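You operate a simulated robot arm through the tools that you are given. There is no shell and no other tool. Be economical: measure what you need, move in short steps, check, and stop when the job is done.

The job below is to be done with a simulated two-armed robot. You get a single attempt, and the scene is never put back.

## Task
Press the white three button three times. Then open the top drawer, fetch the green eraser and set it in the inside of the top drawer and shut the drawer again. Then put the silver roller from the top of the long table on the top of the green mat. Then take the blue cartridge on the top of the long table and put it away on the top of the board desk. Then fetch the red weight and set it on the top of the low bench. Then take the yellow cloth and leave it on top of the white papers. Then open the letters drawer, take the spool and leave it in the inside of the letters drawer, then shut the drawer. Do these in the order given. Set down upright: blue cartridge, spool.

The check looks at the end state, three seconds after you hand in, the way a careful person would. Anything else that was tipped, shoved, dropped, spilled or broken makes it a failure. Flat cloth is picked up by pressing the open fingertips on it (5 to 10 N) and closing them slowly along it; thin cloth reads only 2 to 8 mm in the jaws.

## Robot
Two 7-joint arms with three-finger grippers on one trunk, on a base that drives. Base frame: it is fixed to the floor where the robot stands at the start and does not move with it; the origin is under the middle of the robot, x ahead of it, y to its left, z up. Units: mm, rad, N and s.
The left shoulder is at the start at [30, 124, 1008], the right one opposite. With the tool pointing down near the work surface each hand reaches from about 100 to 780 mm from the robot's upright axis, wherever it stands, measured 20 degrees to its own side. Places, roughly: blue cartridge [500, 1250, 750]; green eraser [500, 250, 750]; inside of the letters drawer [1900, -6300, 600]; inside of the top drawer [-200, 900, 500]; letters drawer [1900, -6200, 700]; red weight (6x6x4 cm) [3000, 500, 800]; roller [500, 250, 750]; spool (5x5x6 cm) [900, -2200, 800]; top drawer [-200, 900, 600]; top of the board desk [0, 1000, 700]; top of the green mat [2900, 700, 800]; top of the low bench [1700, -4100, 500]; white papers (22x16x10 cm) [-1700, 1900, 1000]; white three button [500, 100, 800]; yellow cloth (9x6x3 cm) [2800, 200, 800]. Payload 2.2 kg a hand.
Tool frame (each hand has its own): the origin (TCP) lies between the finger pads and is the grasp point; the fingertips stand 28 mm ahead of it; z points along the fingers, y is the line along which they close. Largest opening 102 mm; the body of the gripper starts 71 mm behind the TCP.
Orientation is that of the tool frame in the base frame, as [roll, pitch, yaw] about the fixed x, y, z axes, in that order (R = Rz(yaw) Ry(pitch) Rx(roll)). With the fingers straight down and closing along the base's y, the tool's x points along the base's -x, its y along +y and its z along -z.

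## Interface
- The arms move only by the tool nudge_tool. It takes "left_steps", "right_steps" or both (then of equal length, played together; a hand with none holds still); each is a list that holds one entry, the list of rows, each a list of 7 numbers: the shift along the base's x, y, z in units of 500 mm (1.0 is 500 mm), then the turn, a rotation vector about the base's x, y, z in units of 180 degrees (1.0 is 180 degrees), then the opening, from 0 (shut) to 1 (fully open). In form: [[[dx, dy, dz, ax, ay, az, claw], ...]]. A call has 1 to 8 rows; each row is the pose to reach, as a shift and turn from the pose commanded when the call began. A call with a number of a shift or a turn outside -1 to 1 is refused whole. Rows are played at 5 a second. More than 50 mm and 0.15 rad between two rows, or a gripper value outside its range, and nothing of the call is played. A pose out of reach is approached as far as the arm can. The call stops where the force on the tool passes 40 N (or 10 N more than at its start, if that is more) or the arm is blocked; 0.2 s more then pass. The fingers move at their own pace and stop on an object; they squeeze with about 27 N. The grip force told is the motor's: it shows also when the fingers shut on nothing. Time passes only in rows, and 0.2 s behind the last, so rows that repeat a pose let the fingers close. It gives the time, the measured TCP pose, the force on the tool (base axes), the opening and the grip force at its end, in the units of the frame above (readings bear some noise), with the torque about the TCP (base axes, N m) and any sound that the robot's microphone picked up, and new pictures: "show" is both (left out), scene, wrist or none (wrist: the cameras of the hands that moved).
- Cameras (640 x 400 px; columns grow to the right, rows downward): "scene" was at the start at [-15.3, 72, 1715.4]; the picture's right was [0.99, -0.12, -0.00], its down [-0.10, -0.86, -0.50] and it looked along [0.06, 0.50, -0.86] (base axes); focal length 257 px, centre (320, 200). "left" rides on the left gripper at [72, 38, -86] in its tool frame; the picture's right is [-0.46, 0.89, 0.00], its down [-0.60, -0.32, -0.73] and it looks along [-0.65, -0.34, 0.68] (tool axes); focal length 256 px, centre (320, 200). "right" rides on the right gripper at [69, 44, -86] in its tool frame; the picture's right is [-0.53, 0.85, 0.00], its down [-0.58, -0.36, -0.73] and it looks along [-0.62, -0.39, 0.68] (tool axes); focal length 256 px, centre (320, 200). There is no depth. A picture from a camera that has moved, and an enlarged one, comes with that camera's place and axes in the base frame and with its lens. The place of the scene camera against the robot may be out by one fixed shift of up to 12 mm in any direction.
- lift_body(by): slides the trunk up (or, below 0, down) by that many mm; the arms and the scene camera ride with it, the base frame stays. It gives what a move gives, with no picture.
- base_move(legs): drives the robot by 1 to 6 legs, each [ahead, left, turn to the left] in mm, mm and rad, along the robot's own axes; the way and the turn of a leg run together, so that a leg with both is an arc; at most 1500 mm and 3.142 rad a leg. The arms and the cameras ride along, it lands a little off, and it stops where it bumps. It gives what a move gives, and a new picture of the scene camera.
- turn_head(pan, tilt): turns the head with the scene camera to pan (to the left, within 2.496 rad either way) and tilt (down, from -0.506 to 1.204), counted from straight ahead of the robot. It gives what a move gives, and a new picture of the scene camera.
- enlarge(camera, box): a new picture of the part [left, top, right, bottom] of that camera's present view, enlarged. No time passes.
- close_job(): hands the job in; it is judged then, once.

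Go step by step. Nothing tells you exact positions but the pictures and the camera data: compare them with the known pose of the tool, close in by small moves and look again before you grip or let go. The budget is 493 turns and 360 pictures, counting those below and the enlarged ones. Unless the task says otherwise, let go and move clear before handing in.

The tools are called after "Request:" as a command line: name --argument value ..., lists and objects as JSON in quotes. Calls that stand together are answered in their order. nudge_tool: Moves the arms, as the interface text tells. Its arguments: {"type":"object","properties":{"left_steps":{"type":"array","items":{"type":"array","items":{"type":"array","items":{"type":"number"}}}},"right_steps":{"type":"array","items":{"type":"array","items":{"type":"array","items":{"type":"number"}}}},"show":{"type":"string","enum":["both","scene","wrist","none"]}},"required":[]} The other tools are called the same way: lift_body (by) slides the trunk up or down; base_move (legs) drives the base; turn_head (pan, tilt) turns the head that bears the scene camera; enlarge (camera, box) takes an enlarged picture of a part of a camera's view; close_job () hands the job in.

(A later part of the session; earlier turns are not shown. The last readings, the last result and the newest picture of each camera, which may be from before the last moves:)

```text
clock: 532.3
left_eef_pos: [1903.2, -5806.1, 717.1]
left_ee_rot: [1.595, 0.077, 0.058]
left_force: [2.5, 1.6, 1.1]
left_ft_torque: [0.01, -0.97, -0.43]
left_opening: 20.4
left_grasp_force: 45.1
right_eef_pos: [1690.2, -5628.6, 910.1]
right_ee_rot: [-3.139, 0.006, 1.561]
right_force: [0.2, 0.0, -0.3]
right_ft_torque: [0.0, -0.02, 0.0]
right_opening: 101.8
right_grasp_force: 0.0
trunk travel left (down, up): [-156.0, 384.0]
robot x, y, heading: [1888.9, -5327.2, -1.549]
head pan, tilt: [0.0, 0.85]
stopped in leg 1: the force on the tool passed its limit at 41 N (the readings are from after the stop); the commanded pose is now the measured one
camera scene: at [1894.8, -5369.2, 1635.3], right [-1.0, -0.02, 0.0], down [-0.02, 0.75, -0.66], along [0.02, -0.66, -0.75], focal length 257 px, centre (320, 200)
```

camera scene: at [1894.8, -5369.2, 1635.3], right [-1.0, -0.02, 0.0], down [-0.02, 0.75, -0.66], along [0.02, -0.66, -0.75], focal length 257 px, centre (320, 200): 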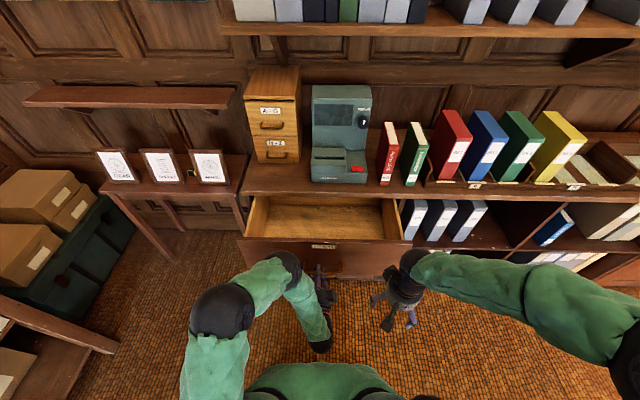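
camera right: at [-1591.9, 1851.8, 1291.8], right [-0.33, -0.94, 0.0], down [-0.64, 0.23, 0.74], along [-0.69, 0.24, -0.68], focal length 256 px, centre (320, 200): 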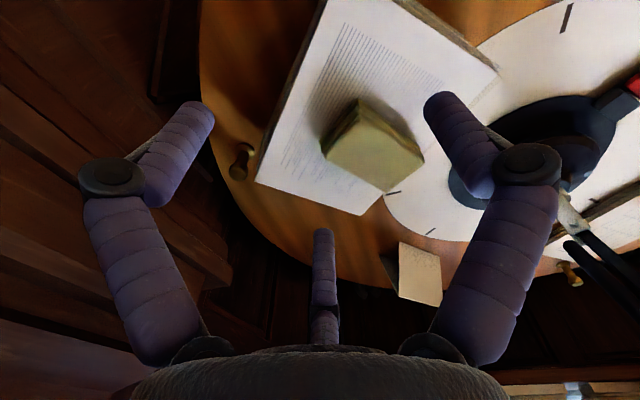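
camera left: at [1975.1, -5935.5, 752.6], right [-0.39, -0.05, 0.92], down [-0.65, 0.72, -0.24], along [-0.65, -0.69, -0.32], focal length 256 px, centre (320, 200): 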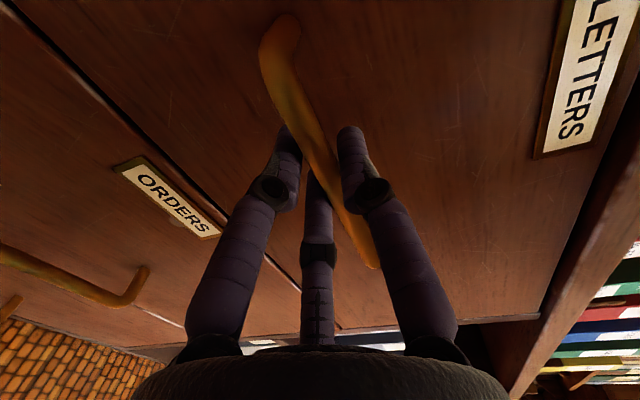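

The drawer is open about 217 mm and empty. I let go and back away.

Request:
nudge_tool --left_steps '[[[0, 0, 0, 0, 0, 0, 1], [0, 0, 0, 0, 0, 0, 1], [0, 0, 0, 0, 0, 0, 1]]]' --show "none"

Request:
base_move --legs '[[-130, 0, 0]]'

Request:
enlarge --camera "scene" --box '[220, 100, 440, 260]'

```text
clock: 533.1
left_eef_pos: [1903.0, -5807.2, 717.2]
left_ee_rot: [1.594, 0.08, 0.057]
left_force: [-0.8, -0.2, -0.1]
left_ft_torque: [0.02, 0.01, -0.04]
left_opening: 102.0
left_grasp_force: 0.1
right_eef_pos: [1690.0, -5628.1, 910.4]
right_ee_rot: [-3.14, 0.006, 1.563]
right_force: [0.4, 1.2, 1.0]
right_ft_torque: [-0.01, -0.02, 0.02]
right_opening: 101.9
right_grasp_force: 0.1
trunk travel left (down, up): [-156.0, 384.0]
robot x, y, heading: [1887.9, -5325.4, -1.545]
head pan, tilt: [0.0, 0.85]
```

```text
clock: 534.4
left_eef_pos: [1898.8, -5674.8, 716.9]
left_ee_rot: [1.595, 0.08, 0.053]
left_force: [-0.4, 1.6, 0.5]
left_ft_torque: [0.03, -0.02, -0.03]
left_opening: 102.1
left_grasp_force: 0.0
right_eef_pos: [1685.5, -5495.6, 911.6]
right_ee_rot: [-3.138, 0.007, 1.558]
right_force: [-0.5, 0.9, -0.2]
right_ft_torque: [-0.03, 0.01, 0.01]
right_opening: 102.0
right_grasp_force: 0.1
trunk travel left (down, up): [-156.0, 384.0]
robot x, y, heading: [1885.0, -5192.6, -1.551]
head pan, tilt: [0.0, 0.85]
camera scene: at [1891.5, -5236.9, 1635.4], right [-1.0, -0.02, 0.0], down [-0.02, 0.75, -0.66], along [0.01, -0.66, -0.75], focal length 257 px, centre (320, 200)
```

scene: 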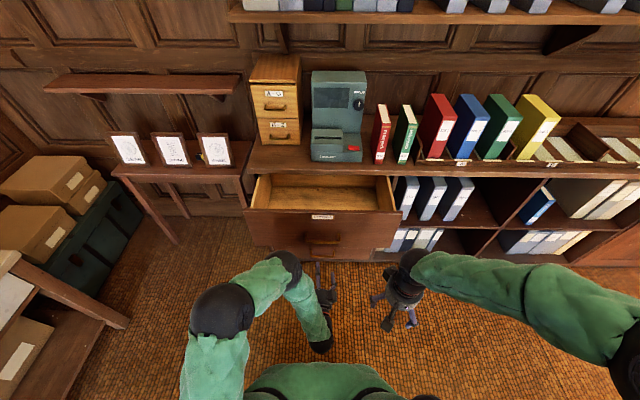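

```text
2.50 times, centred on (330, 180) of scene
camera zoom: at [1891.5, -5236.9, 1635.4], right [-1.0, -0.02, 0.0], down [-0.02, 0.75, -0.66], along [0.01, -0.66, -0.75], focal length 642 px, centre (295, 250)
```

zoom: 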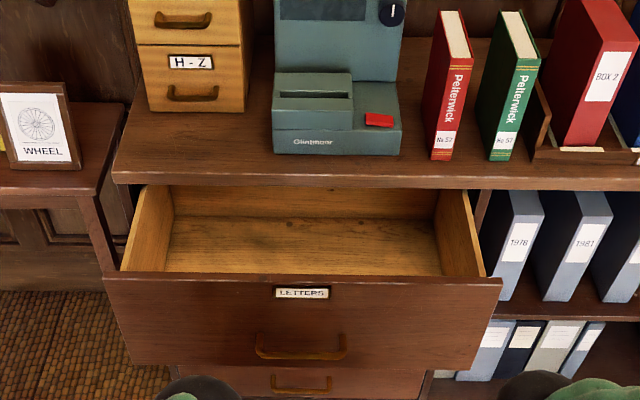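

The drawer stands open and empty. I return the left hand to its tucked pose before going for the spool.

Request:
nudge_tool --left_steps '[[[0, 0, 0.01, 0.0257, 0.0257, 0.0257, 1], [0, 0, 0.03, 0.0513, 0.0513, 0.0513, 1], [0, 0, 0.05, 0.077, 0.077, 0.077, 1], [0.02, 0, 0.07, 0.1027, 0.1027, 0.1027, 1], [0.05, 0, 0.09, 0.1283, 0.1283, 0.1283, 1], [0.09, 0, 0.11, 0.154, 0.154, 0.154, 1], [0.13, 0, 0.13, 0.1797, 0.1797, 0.1797, 1], [0.17, 0, 0.15, 0.2053, 0.2053, 0.2053, 1]]]' --show "none"

Request:
nudge_tool --left_steps '[[[0.05, 0.032, 0.029, 0.0257, 0.0257, 0.0257, 1], [0.1, 0.064, 0.058, 0.0513, 0.0513, 0.0513, 1], [0.15, 0.097, 0.087, 0.077, 0.077, 0.077, 1], [0.2, 0.129, 0.116, 0.1027, 0.1027, 0.1027, 1], [0.25, 0.161, 0.146, 0.1283, 0.1283, 0.1283, 1], [0.3, 0.194, 0.175, 0.154, 0.154, 0.154, 1], [0.35, 0.226, 0.204, 0.1797, 0.1797, 0.1797, 1]]]' --show "none"

Request:
lift_body --by 94

```text
clock: 536.2
left_eef_pos: [1982.7, -5676.4, 793.7]
left_ee_rot: [2.478, 0.349, 0.948]
left_force: [0.0, 0.3, -0.3]
left_ft_torque: [-0.03, -0.03, -0.02]
left_opening: 101.9
left_grasp_force: 0.2
right_eef_pos: [1686.3, -5496.6, 910.4]
right_ee_rot: [-3.137, 0.004, 1.558]
right_force: [0.4, -1.2, -0.6]
right_ft_torque: [0.02, 0.04, -0.02]
right_opening: 102.0
right_grasp_force: 0.1
trunk travel left (down, up): [-156.0, 384.0]
robot x, y, heading: [1885.0, -5195.1, -1.547]
head pan, tilt: [0.0, 0.85]
```

```text
clock: 537.8
left_eef_pos: [2160.5, -5562.9, 892.9]
left_ee_rot: [-3.119, -0.056, 1.652]
left_force: [0.8, -0.2, -0.1]
left_ft_torque: [0.0, 0.0, -0.02]
left_opening: 102.0
left_grasp_force: 0.1
right_eef_pos: [1685.5, -5496.3, 910.6]
right_ee_rot: [-3.138, 0.005, 1.558]
right_force: [0.7, -0.1, 0.6]
right_ft_torque: [0.03, 0.04, 0.02]
right_opening: 102.0
right_grasp_force: 0.1
trunk travel left (down, up): [-156.0, 384.0]
robot x, y, heading: [1885.6, -5197.0, -1.547]
head pan, tilt: [0.0, 0.85]
```

```text
clock: 539.1
left_eef_pos: [2159.7, -5562.0, 986.4]
left_ee_rot: [-3.121, -0.054, 1.651]
left_force: [-0.1, -0.3, 0.3]
left_ft_torque: [0.01, 0.01, 0.0]
left_opening: 101.8
left_grasp_force: 0.0
right_eef_pos: [1685.3, -5497.8, 1006.3]
right_ee_rot: [-3.14, 0.006, 1.558]
right_force: [-0.4, 0.0, 0.2]
right_ft_torque: [0.0, 0.02, 0.04]
right_opening: 102.1
right_grasp_force: 0.1
trunk travel left (down, up): [-250.0, 290.0]
robot x, y, heading: [1888.1, -5196.0, -1.549]
head pan, tilt: [0.0, 0.85]
```

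I drive back north to the long table's end for the spool.

Request:
base_move --legs '[[0, 0, -1.592], [1060, 0, 0], [0, 0, -1.571], [1200, 0, 0], [1080, 0, 0]]'

Request:
turn_head --pan 0.0 --tilt 0.8

```text
clock: 563.0
left_eef_pos: [473.1, -2550.0, 986.5]
left_ee_rot: [-3.12, -0.053, -1.49]
left_force: [-0.4, -0.9, -0.5]
left_ft_torque: [-0.01, 0.01, 0.05]
left_opening: 102.0
left_grasp_force: 0.0
right_eef_pos: [945.5, -2616.7, 1005.1]
right_ee_rot: [-3.139, 0.005, -1.585]
right_force: [0.3, 0.0, 1.0]
right_ft_torque: [0.0, -0.01, -0.01]
right_opening: 101.8
right_grasp_force: 0.0
trunk travel left (down, up): [-250.0, 290.0]
robot x, y, heading: [750.4, -2916.8, 1.59]
head pan, tilt: [0.0, 0.85]
camera scene: at [753.7, -2863.9, 1729.4], right [1.0, 0.02, 0.0], down [0.01, -0.75, -0.66], along [-0.01, 0.66, -0.75], focal length 257 px, centre (320, 200)
```

scene: 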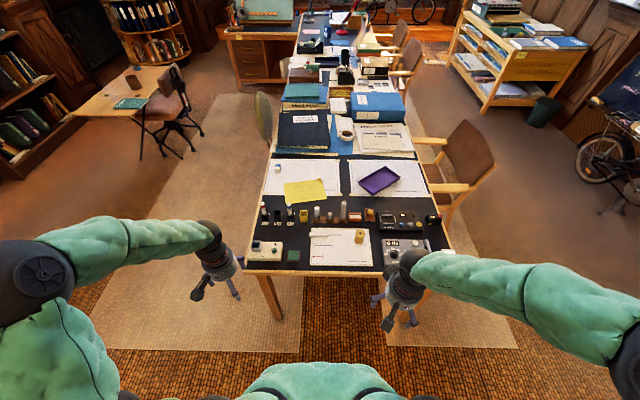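

```text
clock: 563.7
left_eef_pos: [473.7, -2552.5, 986.8]
left_ee_rot: [-3.119, -0.054, -1.49]
left_force: [-0.1, 0.5, 0.2]
left_ft_torque: [-0.01, 0.02, 0.0]
left_opening: 102.0
left_grasp_force: 0.0
right_eef_pos: [946.5, -2617.2, 1004.5]
right_ee_rot: [-3.14, 0.005, -1.585]
right_force: [0.1, -0.1, 0.3]
right_ft_torque: [0.02, -0.01, 0.03]
right_opening: 102.0
right_grasp_force: 0.1
trunk travel left (down, up): [-250.0, 290.0]
robot x, y, heading: [748.3, -2918.1, 1.595]
head pan, tilt: [0.0, 0.799]
camera scene: at [753.6, -2862.2, 1733.4], right [1.0, 0.02, 0.0], down [0.01, -0.72, -0.7], along [-0.01, 0.7, -0.72], focal length 257 px, centre (320, 200)
```

scene: 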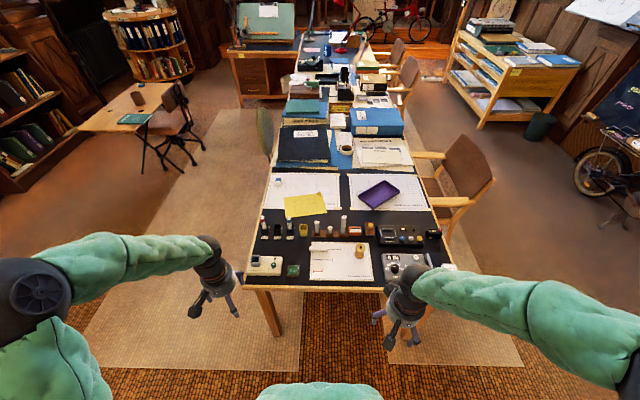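

Request:
enlarge --camera "scene" --box '[230, 160, 470, 300]'

```text
2.67 times, centred on (350, 230) of scene
camera zoom: at [753.6, -2862.2, 1733.4], right [1.0, 0.02, 0.0], down [0.01, -0.72, -0.7], along [-0.01, 0.7, -0.72], focal length 684 px, centre (240, 120)
```

zoom: 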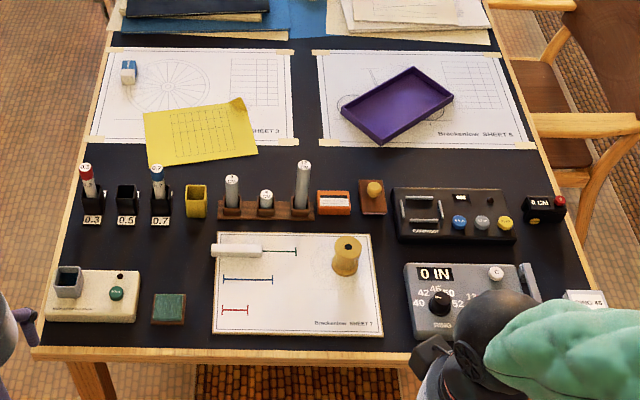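

The spool stands on the drawing sheet near [918, -2234]. I drive a little closer and bring the right hand above it.

Request:
base_move --legs '[[110, 0, -0.02]]'

Request:
nudge_tool --right_steps '[[[-0.01, 0.09, -0.02, 0, 0, 0, 1], [-0.02, 0.18, -0.05, 0, 0, 0, 1], [-0.03, 0.27, -0.08, 0, 0, 0, 1], [-0.04, 0.36, -0.11, 0, 0, 0, 1], [-0.05, 0.43, -0.15, 0, 0, 0, 1]]]' --show "wrist"

```text
clock: 564.8
left_eef_pos: [479.6, -2436.8, 986.4]
left_ee_rot: [-3.121, -0.054, -1.515]
left_force: [0.4, 0.9, -0.2]
left_ft_torque: [-0.03, -0.02, -0.01]
left_opening: 102.0
left_grasp_force: 0.0
right_eef_pos: [952.2, -2513.3, 1003.9]
right_ee_rot: [-3.141, 0.003, -1.604]
right_force: [-0.7, 0.8, -0.6]
right_ft_torque: [-0.07, -0.01, 0.01]
right_opening: 101.9
right_grasp_force: 0.1
trunk travel left (down, up): [-250.0, 290.0]
robot x, y, heading: [744.9, -2813.4, 1.573]
head pan, tilt: [0.0, 0.799]
camera scene: at [753.8, -2752.7, 1733.3], right [1.0, 0.0, 0.0], down [0.0, -0.72, -0.7], along [0.0, 0.7, -0.72], focal length 257 px, centre (320, 200)
```

scene: 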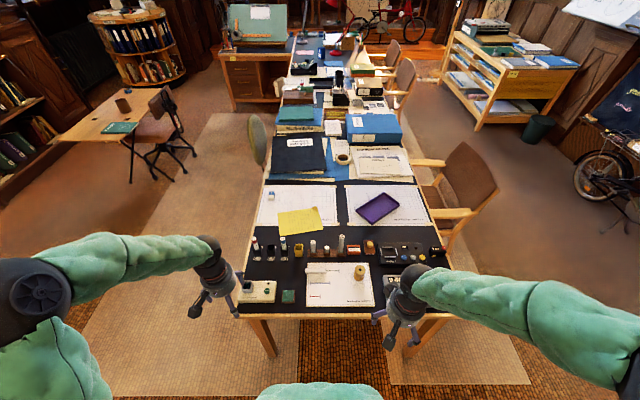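

```text
clock: 566.0
left_eef_pos: [480.1, -2438.1, 986.3]
left_ee_rot: [-3.12, -0.055, -1.513]
left_force: [-0.2, 0.0, 0.1]
left_ft_torque: [-0.03, 0.03, -0.03]
left_opening: 102.1
left_grasp_force: 0.2
right_eef_pos: [929.3, -2296.6, 928.1]
right_ee_rot: [-3.141, 0.006, -1.606]
right_force: [0.5, 0.4, -0.9]
right_ft_torque: [-0.02, 0.02, 0.0]
right_opening: 102.0
right_grasp_force: 0.0
trunk travel left (down, up): [-250.0, 290.0]
robot x, y, heading: [748.3, -2810.3, 1.569]
head pan, tilt: [0.0, 0.799]
camera right: at [883.3, -2365.0, 1012.4], right [-0.83, 0.56, 0.0], down [0.38, 0.56, 0.73], along [0.41, 0.61, -0.68], focal length 256 px, centre (320, 200)
```

right: 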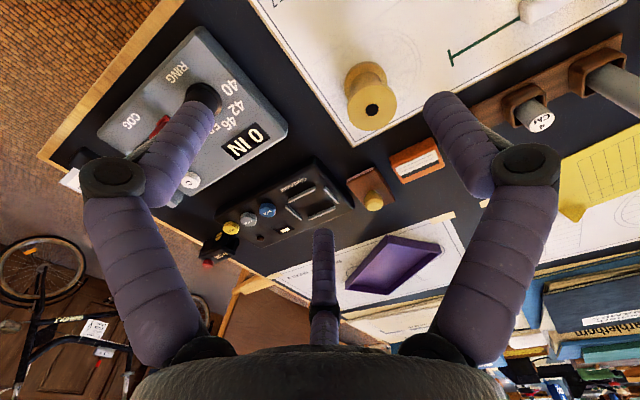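

Request:
nudge_tool --right_steps '[[[-0.02, 0.05, -0.04, 0, 0, 0, 1], [-0.044, 0.1, -0.09, 0, 0, 0, 1], [-0.044, 0.1, -0.14, 0, 0, 0, 1]]]' --show "wrist"

```text
clock: 566.8
left_eef_pos: [480.0, -2438.0, 986.0]
left_ee_rot: [-3.12, -0.053, -1.514]
left_force: [0.2, 0.9, -0.7]
left_ft_torque: [-0.01, 0.0, -0.01]
left_opening: 101.8
left_grasp_force: 0.1
right_eef_pos: [906.9, -2247.2, 857.0]
right_ee_rot: [-3.141, 0.005, -1.606]
right_force: [0.3, 1.1, -0.2]
right_ft_torque: [-0.03, 0.0, -0.01]
right_opening: 102.0
right_grasp_force: 0.0
trunk travel left (down, up): [-250.0, 290.0]
robot x, y, heading: [744.9, -2811.9, 1.568]
head pan, tilt: [0.0, 0.799]
camera right: at [860.6, -2315.5, 941.6], right [-0.83, 0.56, 0.0], down [0.38, 0.56, 0.74], along [0.41, 0.61, -0.68], focal length 256 px, centre (320, 200)
```

right: 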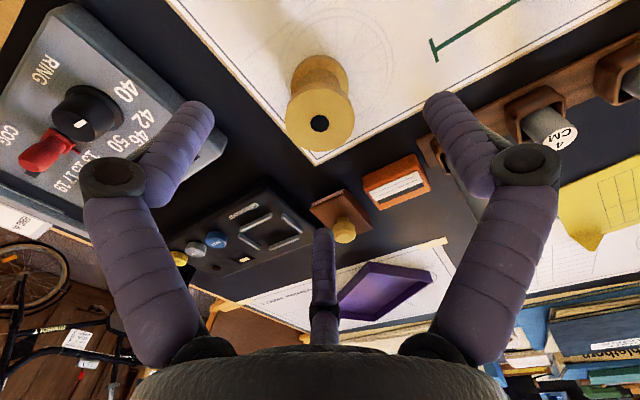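

The spool's top is at [908, -2245, 797], right under the hand, and the fingers clear the ring gauge box. I descend and grip.

Request:
nudge_tool --right_steps '[[[0, 0.003, -0.05, 0, 0, 0, 1], [0, 0.003, -0.1, 0, 0, 0, 1], [0, 0.003, -0.145, 0, 0, 0, 1], [0, 0.003, -0.145, 0, 0, 0, 0.6], [0, 0.003, -0.145, 0, 0, 0, 0.3], [0, 0.003, -0.145, 0, 0, 0, 0], [0, 0.003, -0.145, 0, 0, 0, 0]]]' --show "wrist"

```text
clock: 568.4
left_eef_pos: [480.4, -2439.3, 986.8]
left_ee_rot: [-3.122, -0.053, -1.513]
left_force: [0.9, 0.1, 0.9]
left_ft_torque: [-0.01, 0.0, -0.02]
left_opening: 101.9
left_grasp_force: 0.0
right_eef_pos: [907.0, -2248.9, 786.3]
right_ee_rot: [-3.139, 0.007, -1.607]
right_force: [0.3, 2.5, 3.4]
right_ft_torque: [0.15, -0.1, 0.01]
right_opening: 41.8
right_grasp_force: 27.1
trunk travel left (down, up): [-250.0, 290.0]
robot x, y, heading: [749.3, -2810.3, 1.571]
head pan, tilt: [0.0, 0.799]
camera right: at [860.1, -2316.4, 870.4], right [-0.83, 0.56, 0.0], down [0.38, 0.56, 0.74], along [0.41, 0.61, -0.68], focal length 256 px, centre (320, 200)
```

right: 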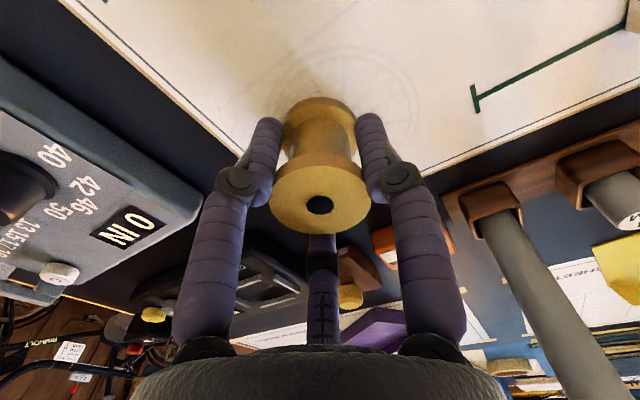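

Gripped at 42 mm. I lift straight up and retract.

Request:
nudge_tool --right_steps '[[[0, 0, 0.05, 0, 0, 0, 0], [0, 0, 0.12, 0, 0, 0, 0], [0, 0, 0.2, 0, 0, 0, 0], [0, -0.06, 0.27, 0, 0, 0, 0], [0, -0.14, 0.32, 0, 0, 0, 0], [0.02, -0.22, 0.36, 0, 0, 0, 0], [0.04, -0.31, 0.38, 0, 0, 0, 0], [0.06, -0.4, 0.4, 0, 0, 0, 0]]]' --show "wrist"

```text
clock: 570.2
left_eef_pos: [480.7, -2440.5, 987.2]
left_ee_rot: [-3.12, -0.052, -1.511]
left_force: [1.5, -0.4, 0.6]
left_ft_torque: [0.06, 0.02, -0.04]
left_opening: 101.9
left_grasp_force: 0.0
right_eef_pos: [936.3, -2451.6, 990.0]
right_ee_rot: [-3.141, 0.007, -1.607]
right_force: [0.8, -1.6, -2.4]
right_ft_torque: [0.01, -0.02, 0.02]
right_opening: 41.3
right_grasp_force: 27.1
trunk travel left (down, up): [-250.0, 290.0]
robot x, y, heading: [746.7, -2810.6, 1.567]
head pan, tilt: [0.0, 0.799]
camera right: at [890.5, -2518.6, 1073.9], right [-0.83, 0.56, 0.0], down [0.38, 0.56, 0.74], along [0.41, 0.61, -0.68], focal length 256 px, centre (320, 200)
```

right: 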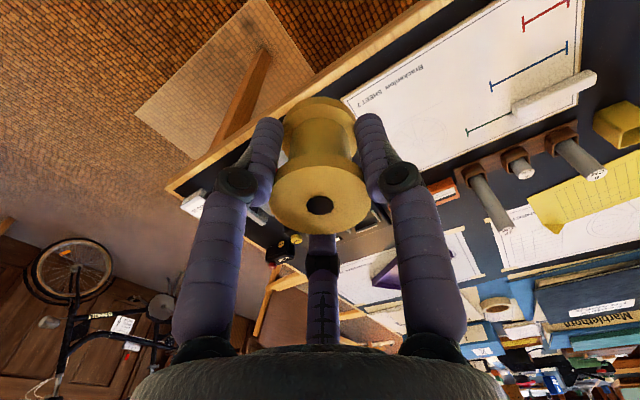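

The spool is held. I turn round and drive back to the open drawer.

Request:
base_move --legs '[[-220, 0, 0], [0, 0, 1.569], [0, 0, 1.569], [1000, 0, 0], [850, 0, 0]]'

```text
clock: 588.5
left_eef_pos: [1013.0, -5245.7, 986.0]
left_ee_rot: [-3.12, -0.056, 1.609]
left_force: [-0.2, -0.4, -0.9]
left_ft_torque: [0.0, 0.04, 0.01]
left_opening: 102.3
left_grasp_force: 0.0
right_eef_pos: [556.1, -5226.7, 988.5]
right_ee_rot: [-3.139, 0.006, 1.515]
right_force: [-0.4, -0.4, -2.4]
right_ft_torque: [0.0, -0.03, 0.0]
right_opening: 41.3
right_grasp_force: 26.7
trunk travel left (down, up): [-250.0, 290.0]
robot x, y, heading: [754.7, -4865.3, -1.591]
head pan, tilt: [0.0, 0.799]
camera scene: at [758.6, -4914.6, 1733.4], right [-1.0, 0.02, 0.0], down [0.02, 0.72, -0.7], along [-0.01, -0.7, -0.72], focal length 257 px, centre (320, 200)
```

scene: 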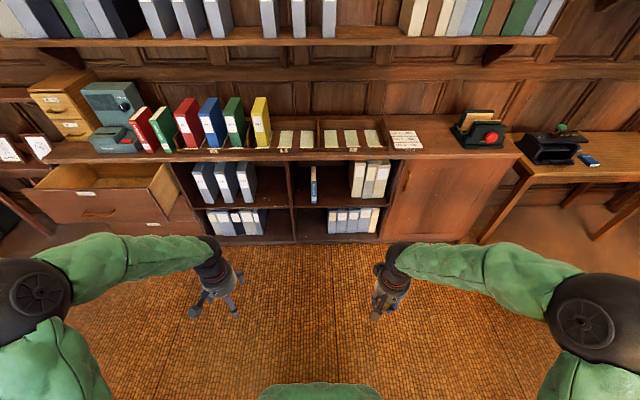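

Request:
base_move --legs '[[0, 1215, 0.02], [480, 0, 0]]'

Request:
turn_head --pan 0.0 --tilt 1.1

```text
clock: 596.9
left_eef_pos: [2201.2, -5718.2, 986.5]
left_ee_rot: [-3.12, -0.054, 1.641]
left_force: [0.5, 0.9, -0.2]
left_ft_torque: [0.04, 0.01, -0.01]
left_opening: 101.9
left_grasp_force: 0.1
right_eef_pos: [1745.1, -5712.9, 988.9]
right_ee_rot: [-3.141, 0.006, 1.549]
right_force: [-0.7, -0.1, -2.2]
right_ft_torque: [0.03, -0.02, -0.01]
right_opening: 41.2
right_grasp_force: 27.4
trunk travel left (down, up): [-250.0, 290.0]
robot x, y, heading: [1927.5, -5347.8, -1.564]
head pan, tilt: [0.0, 0.799]
camera scene: at [1937.5, -5394.0, 1733.3], right [-1.0, -0.01, 0.0], down [-0.01, 0.72, -0.7], along [0.01, -0.7, -0.72], focal length 257 px, centre (320, 200)
```

scene: 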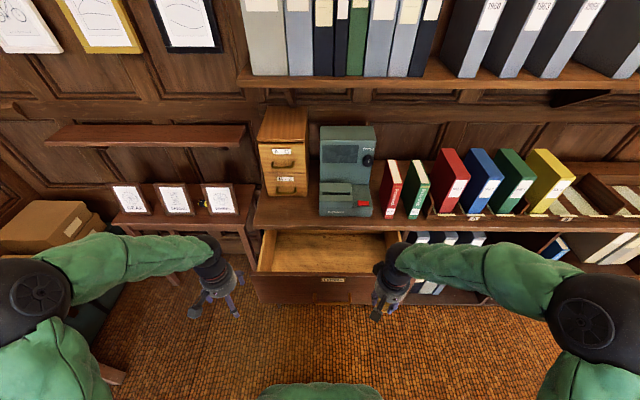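

```text
clock: 597.6
left_eef_pos: [2201.8, -5717.6, 987.4]
left_ee_rot: [-3.122, -0.054, 1.64]
left_force: [0.8, -0.6, 0.0]
left_ft_torque: [0.01, 0.0, 0.0]
left_opening: 101.9
left_grasp_force: 0.0
right_eef_pos: [1745.3, -5711.9, 989.0]
right_ee_rot: [-3.141, 0.005, 1.548]
right_force: [0.5, 0.0, -2.0]
right_ft_torque: [0.03, -0.01, 0.02]
right_opening: 41.4
right_grasp_force: 27.0
trunk travel left (down, up): [-250.0, 290.0]
robot x, y, heading: [1933.1, -5349.5, -1.563]
head pan, tilt: [0.0, 1.1]
camera scene: at [1937.3, -5375.4, 1711.7], right [-1.0, -0.01, 0.0], down [-0.01, 0.89, -0.45], along [0.0, -0.45, -0.89], focal length 257 px, centre (320, 200)
```

scene: 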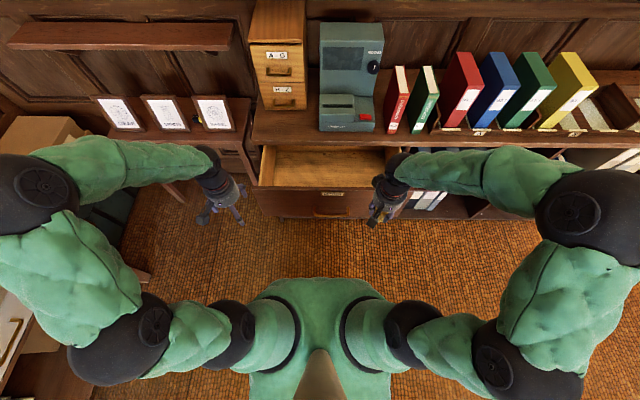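

I drive slightly nearer and bring the spool above the drawer opening.

Request:
base_move --legs '[[70, 0, 0]]'

Request:
nudge_tool --right_steps '[[[0.06, -0.06, 0, 0, 0, 0, 0], [0.12, -0.12, 0, 0, 0, 0, 0], [0.18, -0.18, 0, 0, 0, 0, 0], [0.24, -0.25, 0, 0, 0, 0, 0], [0.29, -0.32, 0, 0, 0, 0, 0], [0.29, -0.36, 0, 0, 0, 0, 0]]]' --show "both"

```text
clock: 598.7
left_eef_pos: [2203.4, -5789.0, 986.5]
left_ee_rot: [-3.12, -0.056, 1.641]
left_force: [-0.4, -0.6, -0.3]
left_ft_torque: [0.07, 0.02, -0.02]
left_opening: 102.0
left_grasp_force: 0.1
right_eef_pos: [1745.8, -5785.3, 988.2]
right_ee_rot: [-3.141, 0.002, 1.547]
right_force: [-0.2, -1.0, -2.3]
right_ft_torque: [0.05, 0.0, -0.01]
right_opening: 41.3
right_grasp_force: 26.7
trunk travel left (down, up): [-250.0, 290.0]
robot x, y, heading: [1933.1, -5419.2, -1.563]
head pan, tilt: [0.0, 1.1]
camera scene: at [1938.1, -5449.1, 1711.6], right [-1.0, -0.01, 0.0], down [-0.01, 0.89, -0.45], along [0.0, -0.45, -0.89], focal length 257 px, centre (320, 200)
```

scene: 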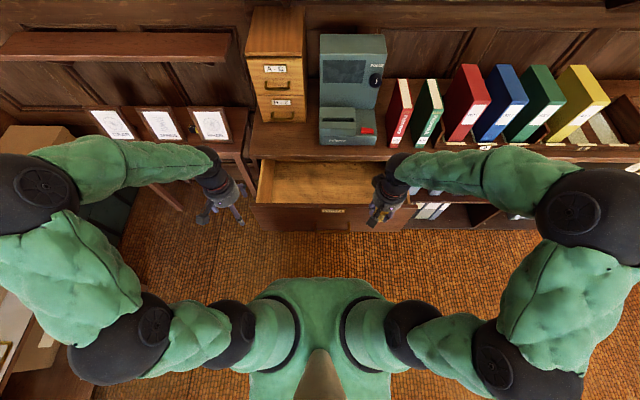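

```text
clock: 600.1
left_eef_pos: [2201.3, -5787.3, 986.8]
left_ee_rot: [-3.122, -0.055, 1.641]
left_force: [-0.1, 0.4, 0.0]
left_ft_torque: [-0.01, -0.01, -0.01]
left_opening: 102.2
left_grasp_force: 0.0
right_eef_pos: [1891.5, -5964.1, 985.9]
right_ee_rot: [-3.138, 0.006, 1.548]
right_force: [-0.8, 0.1, -1.9]
right_ft_torque: [-0.02, 0.0, 0.0]
right_opening: 41.5
right_grasp_force: 27.4
trunk travel left (down, up): [-250.0, 290.0]
robot x, y, heading: [1931.0, -5416.1, -1.561]
head pan, tilt: [0.0, 1.1]
camera scene: at [1937.5, -5446.9, 1711.6], right [-1.0, -0.01, 0.0], down [-0.01, 0.89, -0.45], along [0.01, -0.45, -0.89], focal length 257 px, centre (320, 200)
camera right: at [1937.5, -5896.2, 1069.8], right [0.83, -0.55, 0.0], down [-0.38, -0.56, 0.73], along [-0.41, -0.61, -0.68], focal length 256 px, centre (320, 200)
```

scene: 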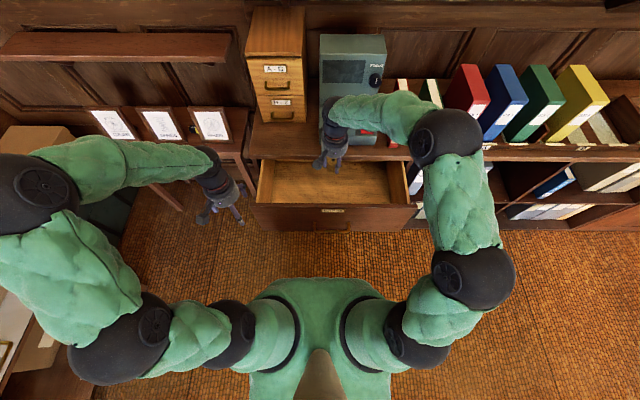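
right: 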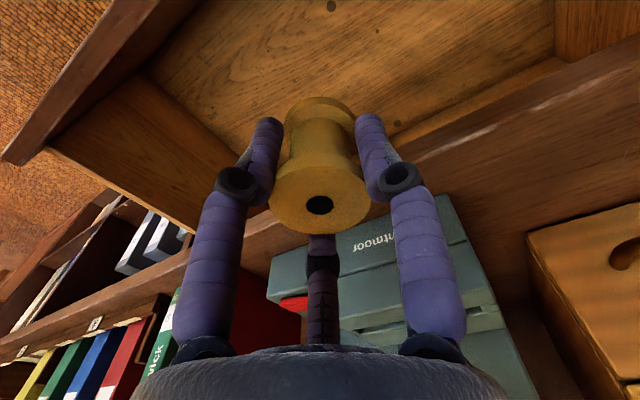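

The hand is centred in the opening between the front panel and cabinet edge. I descend into the drawer.

Request:
nudge_tool --right_steps '[[[0, -0.012, -0.09, 0, 0, 0, 0], [0, -0.012, -0.18, 0, 0, 0, 0], [0, -0.012, -0.27, 0, 0, 0, 0], [0, -0.012, -0.36, 0, 0, 0, 0], [0, -0.012, -0.44, 0, 0, 0, 0]]]' --show "wrist"

```text
clock: 601.3
left_eef_pos: [2202.6, -5787.4, 986.2]
left_ee_rot: [-3.121, -0.054, 1.64]
left_force: [-0.1, -0.7, 0.3]
left_ft_torque: [-0.02, -0.03, 0.03]
left_opening: 101.9
left_grasp_force: 0.1
right_eef_pos: [1893.0, -5967.9, 767.5]
right_ee_rot: [-3.139, 0.007, 1.548]
right_force: [0.3, -0.9, -1.6]
right_ft_torque: [0.06, -0.02, 0.01]
right_opening: 41.4
right_grasp_force: 26.7
trunk travel left (down, up): [-250.0, 290.0]
robot x, y, heading: [1930.1, -5418.3, -1.563]
head pan, tilt: [0.0, 1.1]
camera right: at [1938.8, -5900.5, 851.7], right [0.83, -0.55, 0.0], down [-0.38, -0.56, 0.74], along [-0.41, -0.61, -0.68], focal length 256 px, centre (320, 200)
```

right: 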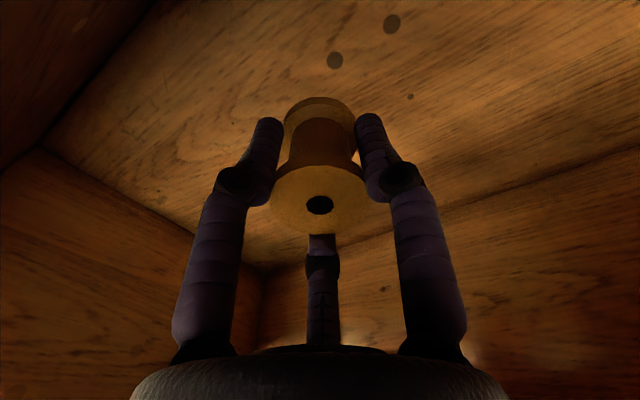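

Request:
nudge_tool --right_steps '[[[0, 0, -0.03, 0, 0, 0, 0], [0, 0, -0.06, 0, 0, 0, 0], [0, 0, -0.08, 0, 0, 0, 0], [0, 0, -0.1, 0, 0, 0, 0], [0, 0, -0.115, 0, 0, 0, 0], [0, 0, -0.13, 0, 0, 0, 0]]]' --show "wrist"

```text
clock: 602.7
left_eef_pos: [2202.7, -5786.8, 987.2]
left_ee_rot: [-3.121, -0.054, 1.642]
left_force: [-0.3, -0.5, -0.3]
left_ft_torque: [-0.01, -0.01, 0.0]
left_opening: 102.2
left_grasp_force: 0.0
right_eef_pos: [1890.4, -5971.3, 703.0]
right_ee_rot: [-3.139, 0.006, 1.548]
right_force: [0.3, 0.0, -1.7]
right_ft_torque: [-0.01, 0.01, -0.04]
right_opening: 41.4
right_grasp_force: 27.2
trunk travel left (down, up): [-250.0, 290.0]
robot x, y, heading: [1931.3, -5419.2, -1.559]
head pan, tilt: [0.0, 1.1]
camera right: at [1936.1, -5901.5, 787.6], right [0.83, -0.55, 0.0], down [-0.38, -0.56, 0.74], along [-0.41, -0.61, -0.68], focal length 256 px, centre (320, 200)
```

right: 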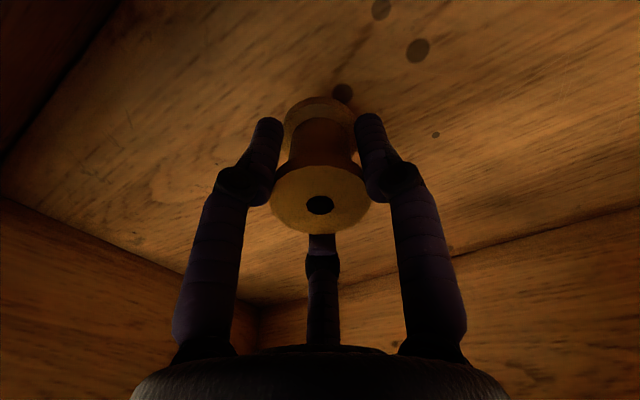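

Request:
nudge_tool --right_steps '[[[0, 0, -0.01, 0, 0, 0, 0], [0, 0, -0.02, 0, 0, 0, 0], [0, 0, -0.03, 0, 0, 0, 0], [0, 0, -0.038, 0, 0, 0, 0], [0, 0, -0.046, 0, 0, 0, 0], [0, 0, -0.054, 0, 0, 0, 0], [0, 0, -0.062, 0, 0, 0, 0]]]' --show "none"

```text
clock: 604.3
left_eef_pos: [2202.8, -5788.1, 986.9]
left_ee_rot: [-3.121, -0.055, 1.641]
left_force: [-0.3, -0.5, -1.2]
left_ft_torque: [0.0, 0.01, -0.01]
left_opening: 102.0
left_grasp_force: 0.1
right_eef_pos: [1890.9, -5967.9, 672.3]
right_ee_rot: [-3.14, 0.006, 1.549]
right_force: [0.0, 1.1, 0.7]
right_ft_torque: [0.05, -0.04, -0.03]
right_opening: 41.2
right_grasp_force: 27.0
trunk travel left (down, up): [-250.0, 290.0]
robot x, y, heading: [1932.1, -5419.8, -1.559]
head pan, tilt: [0.0, 1.1]
```

Request:
nudge_tool --right_steps '[[[0, 0, -0.004, 0, 0, 0, 0], [0, 0, -0.008, 0, 0, 0, 0], [0, 0, -0.012, 0, 0, 0, 0], [0, 0, -0.016, 0, 0, 0, 0]]]' --show "none"

```text
clock: 605.3
left_eef_pos: [2202.4, -5787.2, 987.6]
left_ee_rot: [-3.121, -0.052, 1.639]
left_force: [-0.3, -0.3, -0.4]
left_ft_torque: [-0.01, 0.0, 0.01]
left_opening: 102.0
left_grasp_force: 0.1
right_eef_pos: [1891.2, -5968.7, 665.4]
right_ee_rot: [-3.141, 0.009, 1.549]
right_force: [-1.0, -2.2, 17.0]
right_ft_torque: [-0.25, -0.02, -0.03]
right_opening: 42.9
right_grasp_force: 26.7
trunk travel left (down, up): [-250.0, 290.0]
robot x, y, heading: [1933.1, -5419.1, -1.562]
head pan, tilt: [0.0, 1.1]
```

Contact with the drawer floor. I ease off, open, and rise straight up.

Request:
nudge_tool --right_steps '[[[0, 0, 0.003, 0, 0, 0, 0], [0, 0, 0.003, 0, 0, 0, 0.5], [0, 0, 0.003, 0, 0, 0, 0.8], [0, 0, 0.003, 0, 0, 0, 0.8], [0, 0, 0.06, 0, 0, 0, 0.8], [0, 0, 0.13, 0, 0, 0, 0.8], [0, 0, 0.21, 0, 0, 0, 0.8]]]' --show "wrist"

```text
clock: 606.9
left_eef_pos: [2202.7, -5786.8, 985.7]
left_ee_rot: [-3.12, -0.052, 1.641]
left_force: [-0.6, 0.9, -0.1]
left_ft_torque: [-0.04, 0.04, -0.04]
left_opening: 101.8
left_grasp_force: 0.0
right_eef_pos: [1893.1, -5967.3, 768.5]
right_ee_rot: [-3.138, 0.004, 1.549]
right_force: [-0.1, 0.8, -0.2]
right_ft_torque: [-0.03, 0.0, -0.03]
right_opening: 81.7
right_grasp_force: 0.1
trunk travel left (down, up): [-250.0, 290.0]
robot x, y, heading: [1933.3, -5418.0, -1.56]
head pan, tilt: [0.0, 1.1]
camera right: at [1937.7, -5899.4, 852.8], right [0.83, -0.55, 0.0], down [-0.38, -0.57, 0.73], along [-0.41, -0.61, -0.68], focal length 256 px, centre (320, 200)
```

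right: 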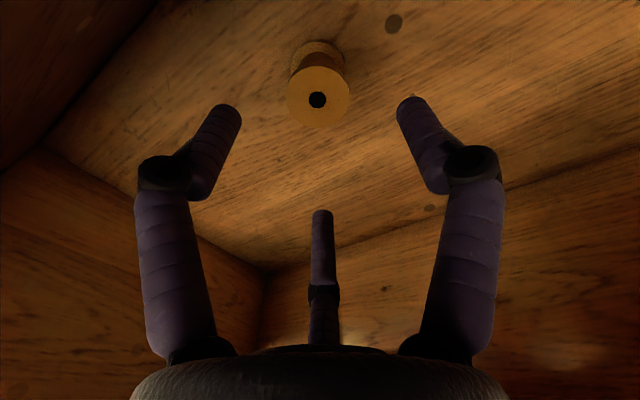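

The spool stands upright in the drawer. I raise and retract the right hand, then set up the left fist for pushing.

Request:
nudge_tool --right_steps '[[[0, 0, 0.09, 0, 0, 0, 0.8], [0, 0, 0.18, 0, 0, 0, 0.8], [0, 0, 0.27, 0, 0, 0, 0.8], [0, 0, 0.36, 0, 0, 0, 0.8], [0, 0.02, 0.45, 0, 0, 0, 0.8], [-0.03, 0.11, 0.45, 0, 0, 0, 1], [-0.08, 0.19, 0.45, 0, 0, 0, 1], [-0.14, 0.26, 0.45, 0, 0, 0, 1]]]' --show "none"

Request:
nudge_tool --right_steps '[[[-0.06, 0.06, 0, 0, 0, 0, 1], [-0.12, 0.13, 0, 0, 0, 0, 1], [-0.18, 0.2, 0, 0, 0, 0, 1], [-0.22, 0.28, 0, 0, 0, 0, 1]]]' --show "scene"

Request:
enlarge --camera "scene" --box '[230, 120, 430, 250]'

```text
clock: 608.7
left_eef_pos: [2202.1, -5787.5, 987.9]
left_ee_rot: [-3.123, -0.052, 1.64]
left_force: [-0.1, 0.4, -0.2]
left_ft_torque: [-0.03, 0.01, 0.0]
left_opening: 102.0
left_grasp_force: 0.1
right_eef_pos: [1821.4, -5837.8, 999.4]
right_ee_rot: [-3.138, 0.004, 1.548]
right_force: [0.3, 1.0, -0.3]
right_ft_torque: [-0.01, 0.0, -0.01]
right_opening: 101.9
right_grasp_force: 0.0
trunk travel left (down, up): [-250.0, 290.0]
robot x, y, heading: [1932.0, -5420.8, -1.559]
head pan, tilt: [0.0, 1.1]
```

```text
clock: 609.7
left_eef_pos: [2202.7, -5786.8, 987.9]
left_ee_rot: [-3.121, -0.052, 1.641]
left_force: [0.2, -0.3, -0.3]
left_ft_torque: [-0.01, 0.0, 0.0]
left_opening: 102.0
left_grasp_force: 0.1
right_eef_pos: [1712.0, -5698.6, 997.2]
right_ee_rot: [-3.14, 0.006, 1.549]
right_force: [0.3, 1.2, 0.4]
right_ft_torque: [-0.03, 0.0, 0.01]
right_opening: 101.9
right_grasp_force: 0.1
trunk travel left (down, up): [-250.0, 290.0]
robot x, y, heading: [1930.7, -5422.0, -1.557]
head pan, tilt: [0.0, 1.1]
camera scene: at [1938.3, -5444.7, 1711.7], right [-1.0, -0.01, 0.0], down [-0.01, 0.89, -0.45], along [0.0, -0.45, -0.89], focal length 257 px, centre (320, 200)
```

scene: 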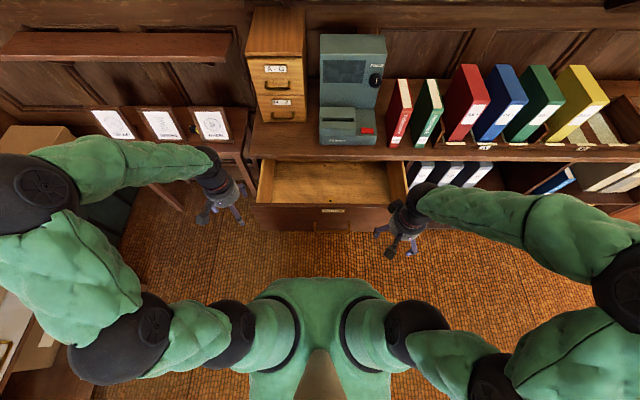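

```text
3.08 times, centred on (330, 185) of scene
camera zoom: at [1938.3, -5444.7, 1711.7], right [-1.0, -0.01, 0.0], down [-0.01, 0.89, -0.45], along [0.0, -0.45, -0.89], focal length 790 px, centre (289, 246)
```

zoom: 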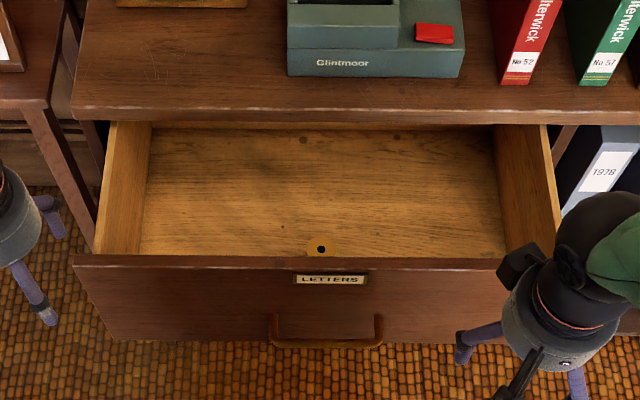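

I back off, lower the trunk 50 mm, and turn the left hand forward as a closed fist.

Request:
base_move --legs '[[-180, 0, 0]]'

Request:
lift_body --by -50

Request:
nudge_tool --left_steps '[[[-0.05, -0.021, -0.027, -0.0257, -0.0257, -0.0257, 1], [-0.1, -0.042, -0.054, -0.0513, -0.0513, -0.0513, 1], [-0.15, -0.063, -0.081, -0.077, -0.077, -0.077, 1], [-0.2, -0.084, -0.108, -0.1027, -0.1027, -0.1027, 1], [-0.25, -0.104, -0.134, -0.1283, -0.1283, -0.1283, 1], [-0.3, -0.125, -0.161, -0.154, -0.154, -0.154, 0.6], [-0.35, -0.146, -0.188, -0.1797, -0.1797, -0.1797, 0.3]]]' --show "none"

Request:
nudge_tool --left_steps '[[[-0.04, 0, -0.02, -0.0257, -0.0257, -0.0257, 0], [-0.08, 0, -0.04, -0.0513, -0.0513, -0.0513, 0], [-0.12, 0, -0.06, -0.077, -0.077, -0.077, 0], [-0.15, 0, -0.08, -0.1027, -0.1027, -0.1027, 0], [-0.17, 0, -0.1, -0.1283, -0.1283, -0.1283, 0], [-0.17, 0, -0.12, -0.154, -0.154, -0.154, 0], [-0.17, 0, -0.14, -0.1797, -0.1797, -0.1797, 0], [-0.17, 0, -0.15, -0.2053, -0.2053, -0.2053, 0]]]' --show "both"

```text
clock: 611.2
left_eef_pos: [2199.9, -5608.4, 987.1]
left_ee_rot: [-3.12, -0.052, 1.635]
left_force: [-0.3, 0.6, 0.5]
left_ft_torque: [-0.04, 0.01, 0.02]
left_opening: 101.9
left_grasp_force: 0.1
right_eef_pos: [1710.2, -5518.9, 996.6]
right_ee_rot: [-3.14, 0.005, 1.542]
right_force: [-0.2, 1.1, 0.2]
right_ft_torque: [-0.02, 0.01, -0.02]
right_opening: 102.2
right_grasp_force: 0.0
trunk travel left (down, up): [-250.0, 290.0]
robot x, y, heading: [1928.1, -5235.7, -1.563]
head pan, tilt: [0.0, 1.1]
camera scene: at [1936.6, -5265.0, 1711.7], right [-1.0, -0.01, 0.0], down [0.0, 0.89, -0.45], along [0.0, -0.45, -0.89], focal length 257 px, centre (320, 200)
```

scene: 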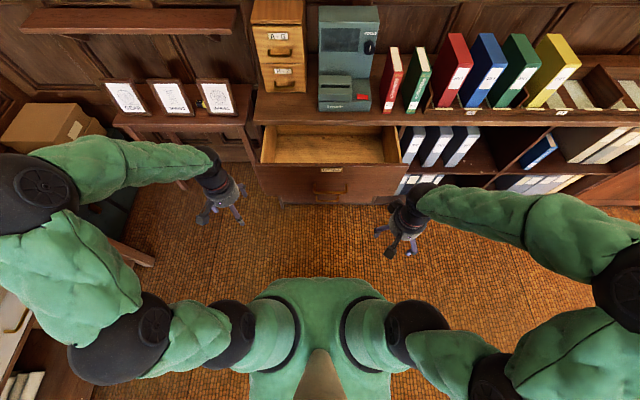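

```text
clock: 612.1
left_eef_pos: [2200.0, -5609.1, 937.0]
left_ee_rot: [-3.121, -0.052, 1.635]
left_force: [-0.1, 0.5, -0.4]
left_ft_torque: [0.02, -0.01, 0.02]
left_opening: 101.8
left_grasp_force: 0.0
right_eef_pos: [1708.3, -5520.4, 947.6]
right_ee_rot: [-3.14, 0.005, 1.541]
right_force: [-0.4, 0.2, -0.2]
right_ft_torque: [0.02, -0.01, 0.0]
right_opening: 102.2
right_grasp_force: 0.0
trunk travel left (down, up): [-200.0, 340.0]
robot x, y, heading: [1929.7, -5241.7, -1.567]
head pan, tilt: [0.0, 1.1]
```

```text
clock: 613.7
left_eef_pos: [2022.7, -5682.4, 844.1]
left_ee_rot: [2.466, 0.342, 0.932]
left_force: [0.1, -0.4, 0.5]
left_ft_torque: [0.03, -0.02, 0.01]
left_opening: 30.6
left_grasp_force: 0.1
right_eef_pos: [1708.5, -5520.5, 946.1]
right_ee_rot: [-3.139, 0.006, 1.544]
right_force: [-0.8, 0.3, 0.1]
right_ft_torque: [0.0, 0.0, -0.01]
right_opening: 102.2
right_grasp_force: 0.0
trunk travel left (down, up): [-200.0, 340.0]
robot x, y, heading: [1927.3, -5234.9, -1.563]
head pan, tilt: [0.0, 1.1]
```

```text
clock: 615.5
left_eef_pos: [1937.5, -5684.1, 766.6]
left_ee_rot: [1.593, 0.065, 0.05]
left_force: [0.5, 0.4, 0.0]
left_ft_torque: [0.0, 0.0, -0.02]
left_opening: 2.3
left_grasp_force: 27.6
right_eef_pos: [1709.1, -5519.7, 945.9]
right_ee_rot: [-3.139, 0.004, 1.542]
right_force: [0.5, 0.4, -0.3]
right_ft_torque: [-0.05, 0.02, 0.03]
right_opening: 102.0
right_grasp_force: 0.2
trunk travel left (down, up): [-200.0, 340.0]
robot x, y, heading: [1928.9, -5239.3, -1.571]
head pan, tilt: [0.0, 1.1]
camera scene: at [1937.0, -5267.3, 1661.6], right [-1.0, -0.01, 0.0], down [0.0, 0.89, -0.45], along [0.0, -0.45, -0.89], focal length 257 px, centre (320, 200)
camera left: at [2008.5, -5593.8, 801.4], right [-0.41, -0.04, 0.91], down [-0.66, 0.7, -0.26], along [-0.63, -0.71, -0.31], focal length 256 px, centre (320, 200)
```

scene: 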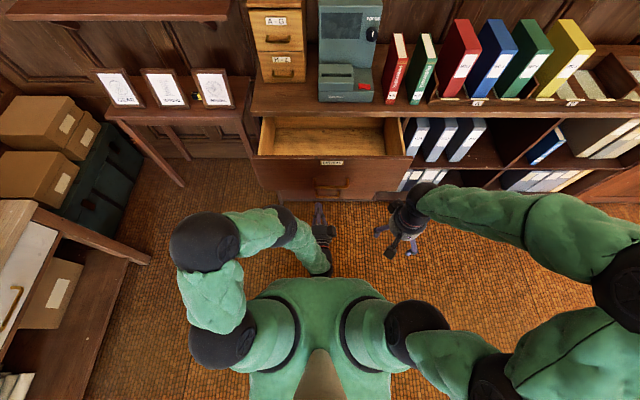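
left: 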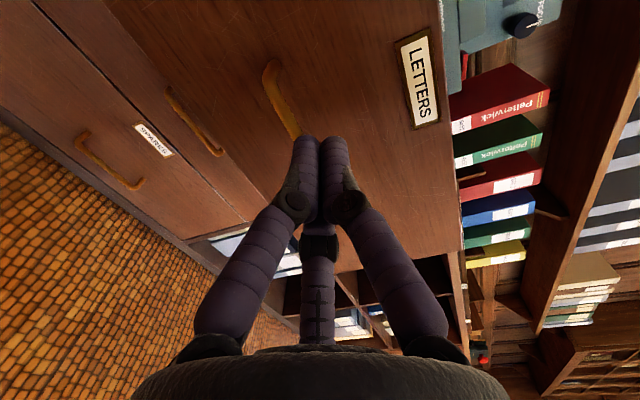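

The fist is lined up with the drawer face, above the handle. I push in short legs.

Request:
base_move --legs '[[120, 0, 0], [50, 0, 0], [50, 0, 0], [50, 0, 0], [40, 0, 0]]'

```text
clock: 618.8
left_eef_pos: [1940.6, -6000.9, 766.2]
left_ee_rot: [1.595, 0.064, 0.056]
left_force: [0.4, -0.2, 0.0]
left_ft_torque: [0.01, -0.01, -0.02]
left_opening: 2.1
left_grasp_force: 31.7
right_eef_pos: [1711.2, -5838.9, 947.0]
right_ee_rot: [-3.14, 0.005, 1.544]
right_force: [0.2, -0.2, -0.1]
right_ft_torque: [0.07, 0.0, 0.0]
right_opening: 102.1
right_grasp_force: 0.0
trunk travel left (down, up): [-200.0, 340.0]
robot x, y, heading: [1932.3, -5558.3, -1.566]
head pan, tilt: [0.0, 1.1]
camera scene: at [1938.4, -5586.6, 1661.6], right [-1.0, -0.01, 0.0], down [-0.01, 0.89, -0.45], along [0.0, -0.45, -0.89], focal length 257 px, centre (320, 200)
```

scene: 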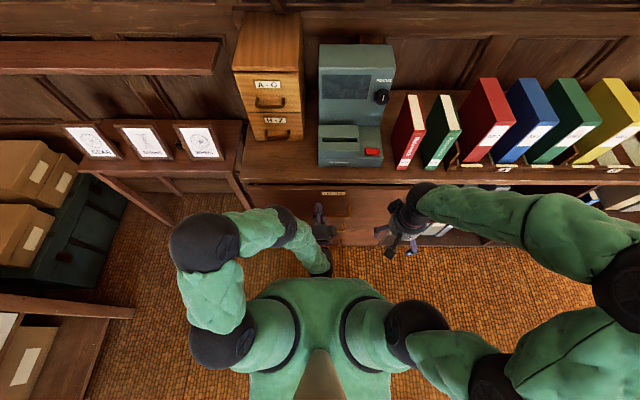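

Request:
base_move --legs '[[12, 0, 0], [12, 0, 0], [10, 0, 0], [10, 0, 0]]'

Request:
enlarge --camera "scene" --box '[220, 150, 440, 260]'

```text
clock: 620.6
left_eef_pos: [1940.9, -6041.9, 765.4]
left_ee_rot: [1.598, 0.064, 0.054]
left_force: [-0.9, 14.2, 0.2]
left_ft_torque: [0.06, -0.11, -0.18]
left_opening: 2.1
left_grasp_force: 32.1
right_eef_pos: [1712.1, -5879.9, 947.4]
right_ee_rot: [-3.138, 0.006, 1.544]
right_force: [0.3, 0.6, 0.7]
right_ft_torque: [0.02, 0.01, -0.02]
right_opening: 102.0
right_grasp_force: 0.0
trunk travel left (down, up): [-200.0, 340.0]
robot x, y, heading: [1930.5, -5598.7, -1.565]
head pan, tilt: [0.0, 1.1]
camera scene: at [1938.7, -5625.5, 1661.7], right [-1.0, -0.01, 0.0], down [-0.01, 0.89, -0.45], along [0.0, -0.45, -0.89], focal length 257 px, centre (320, 200)
```

scene: 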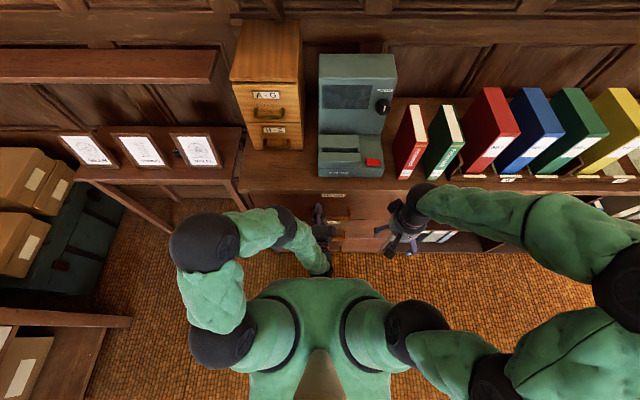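

```text
2.91 times, centred on (330, 205) of scene
camera zoom: at [1938.7, -5625.5, 1661.7], right [-1.0, -0.01, 0.0], down [-0.01, 0.89, -0.45], along [0.0, -0.45, -0.89], focal length 746 px, centre (291, 186)
```

zoom: 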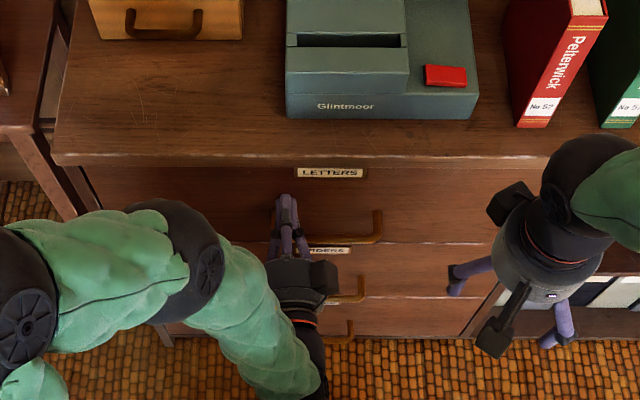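

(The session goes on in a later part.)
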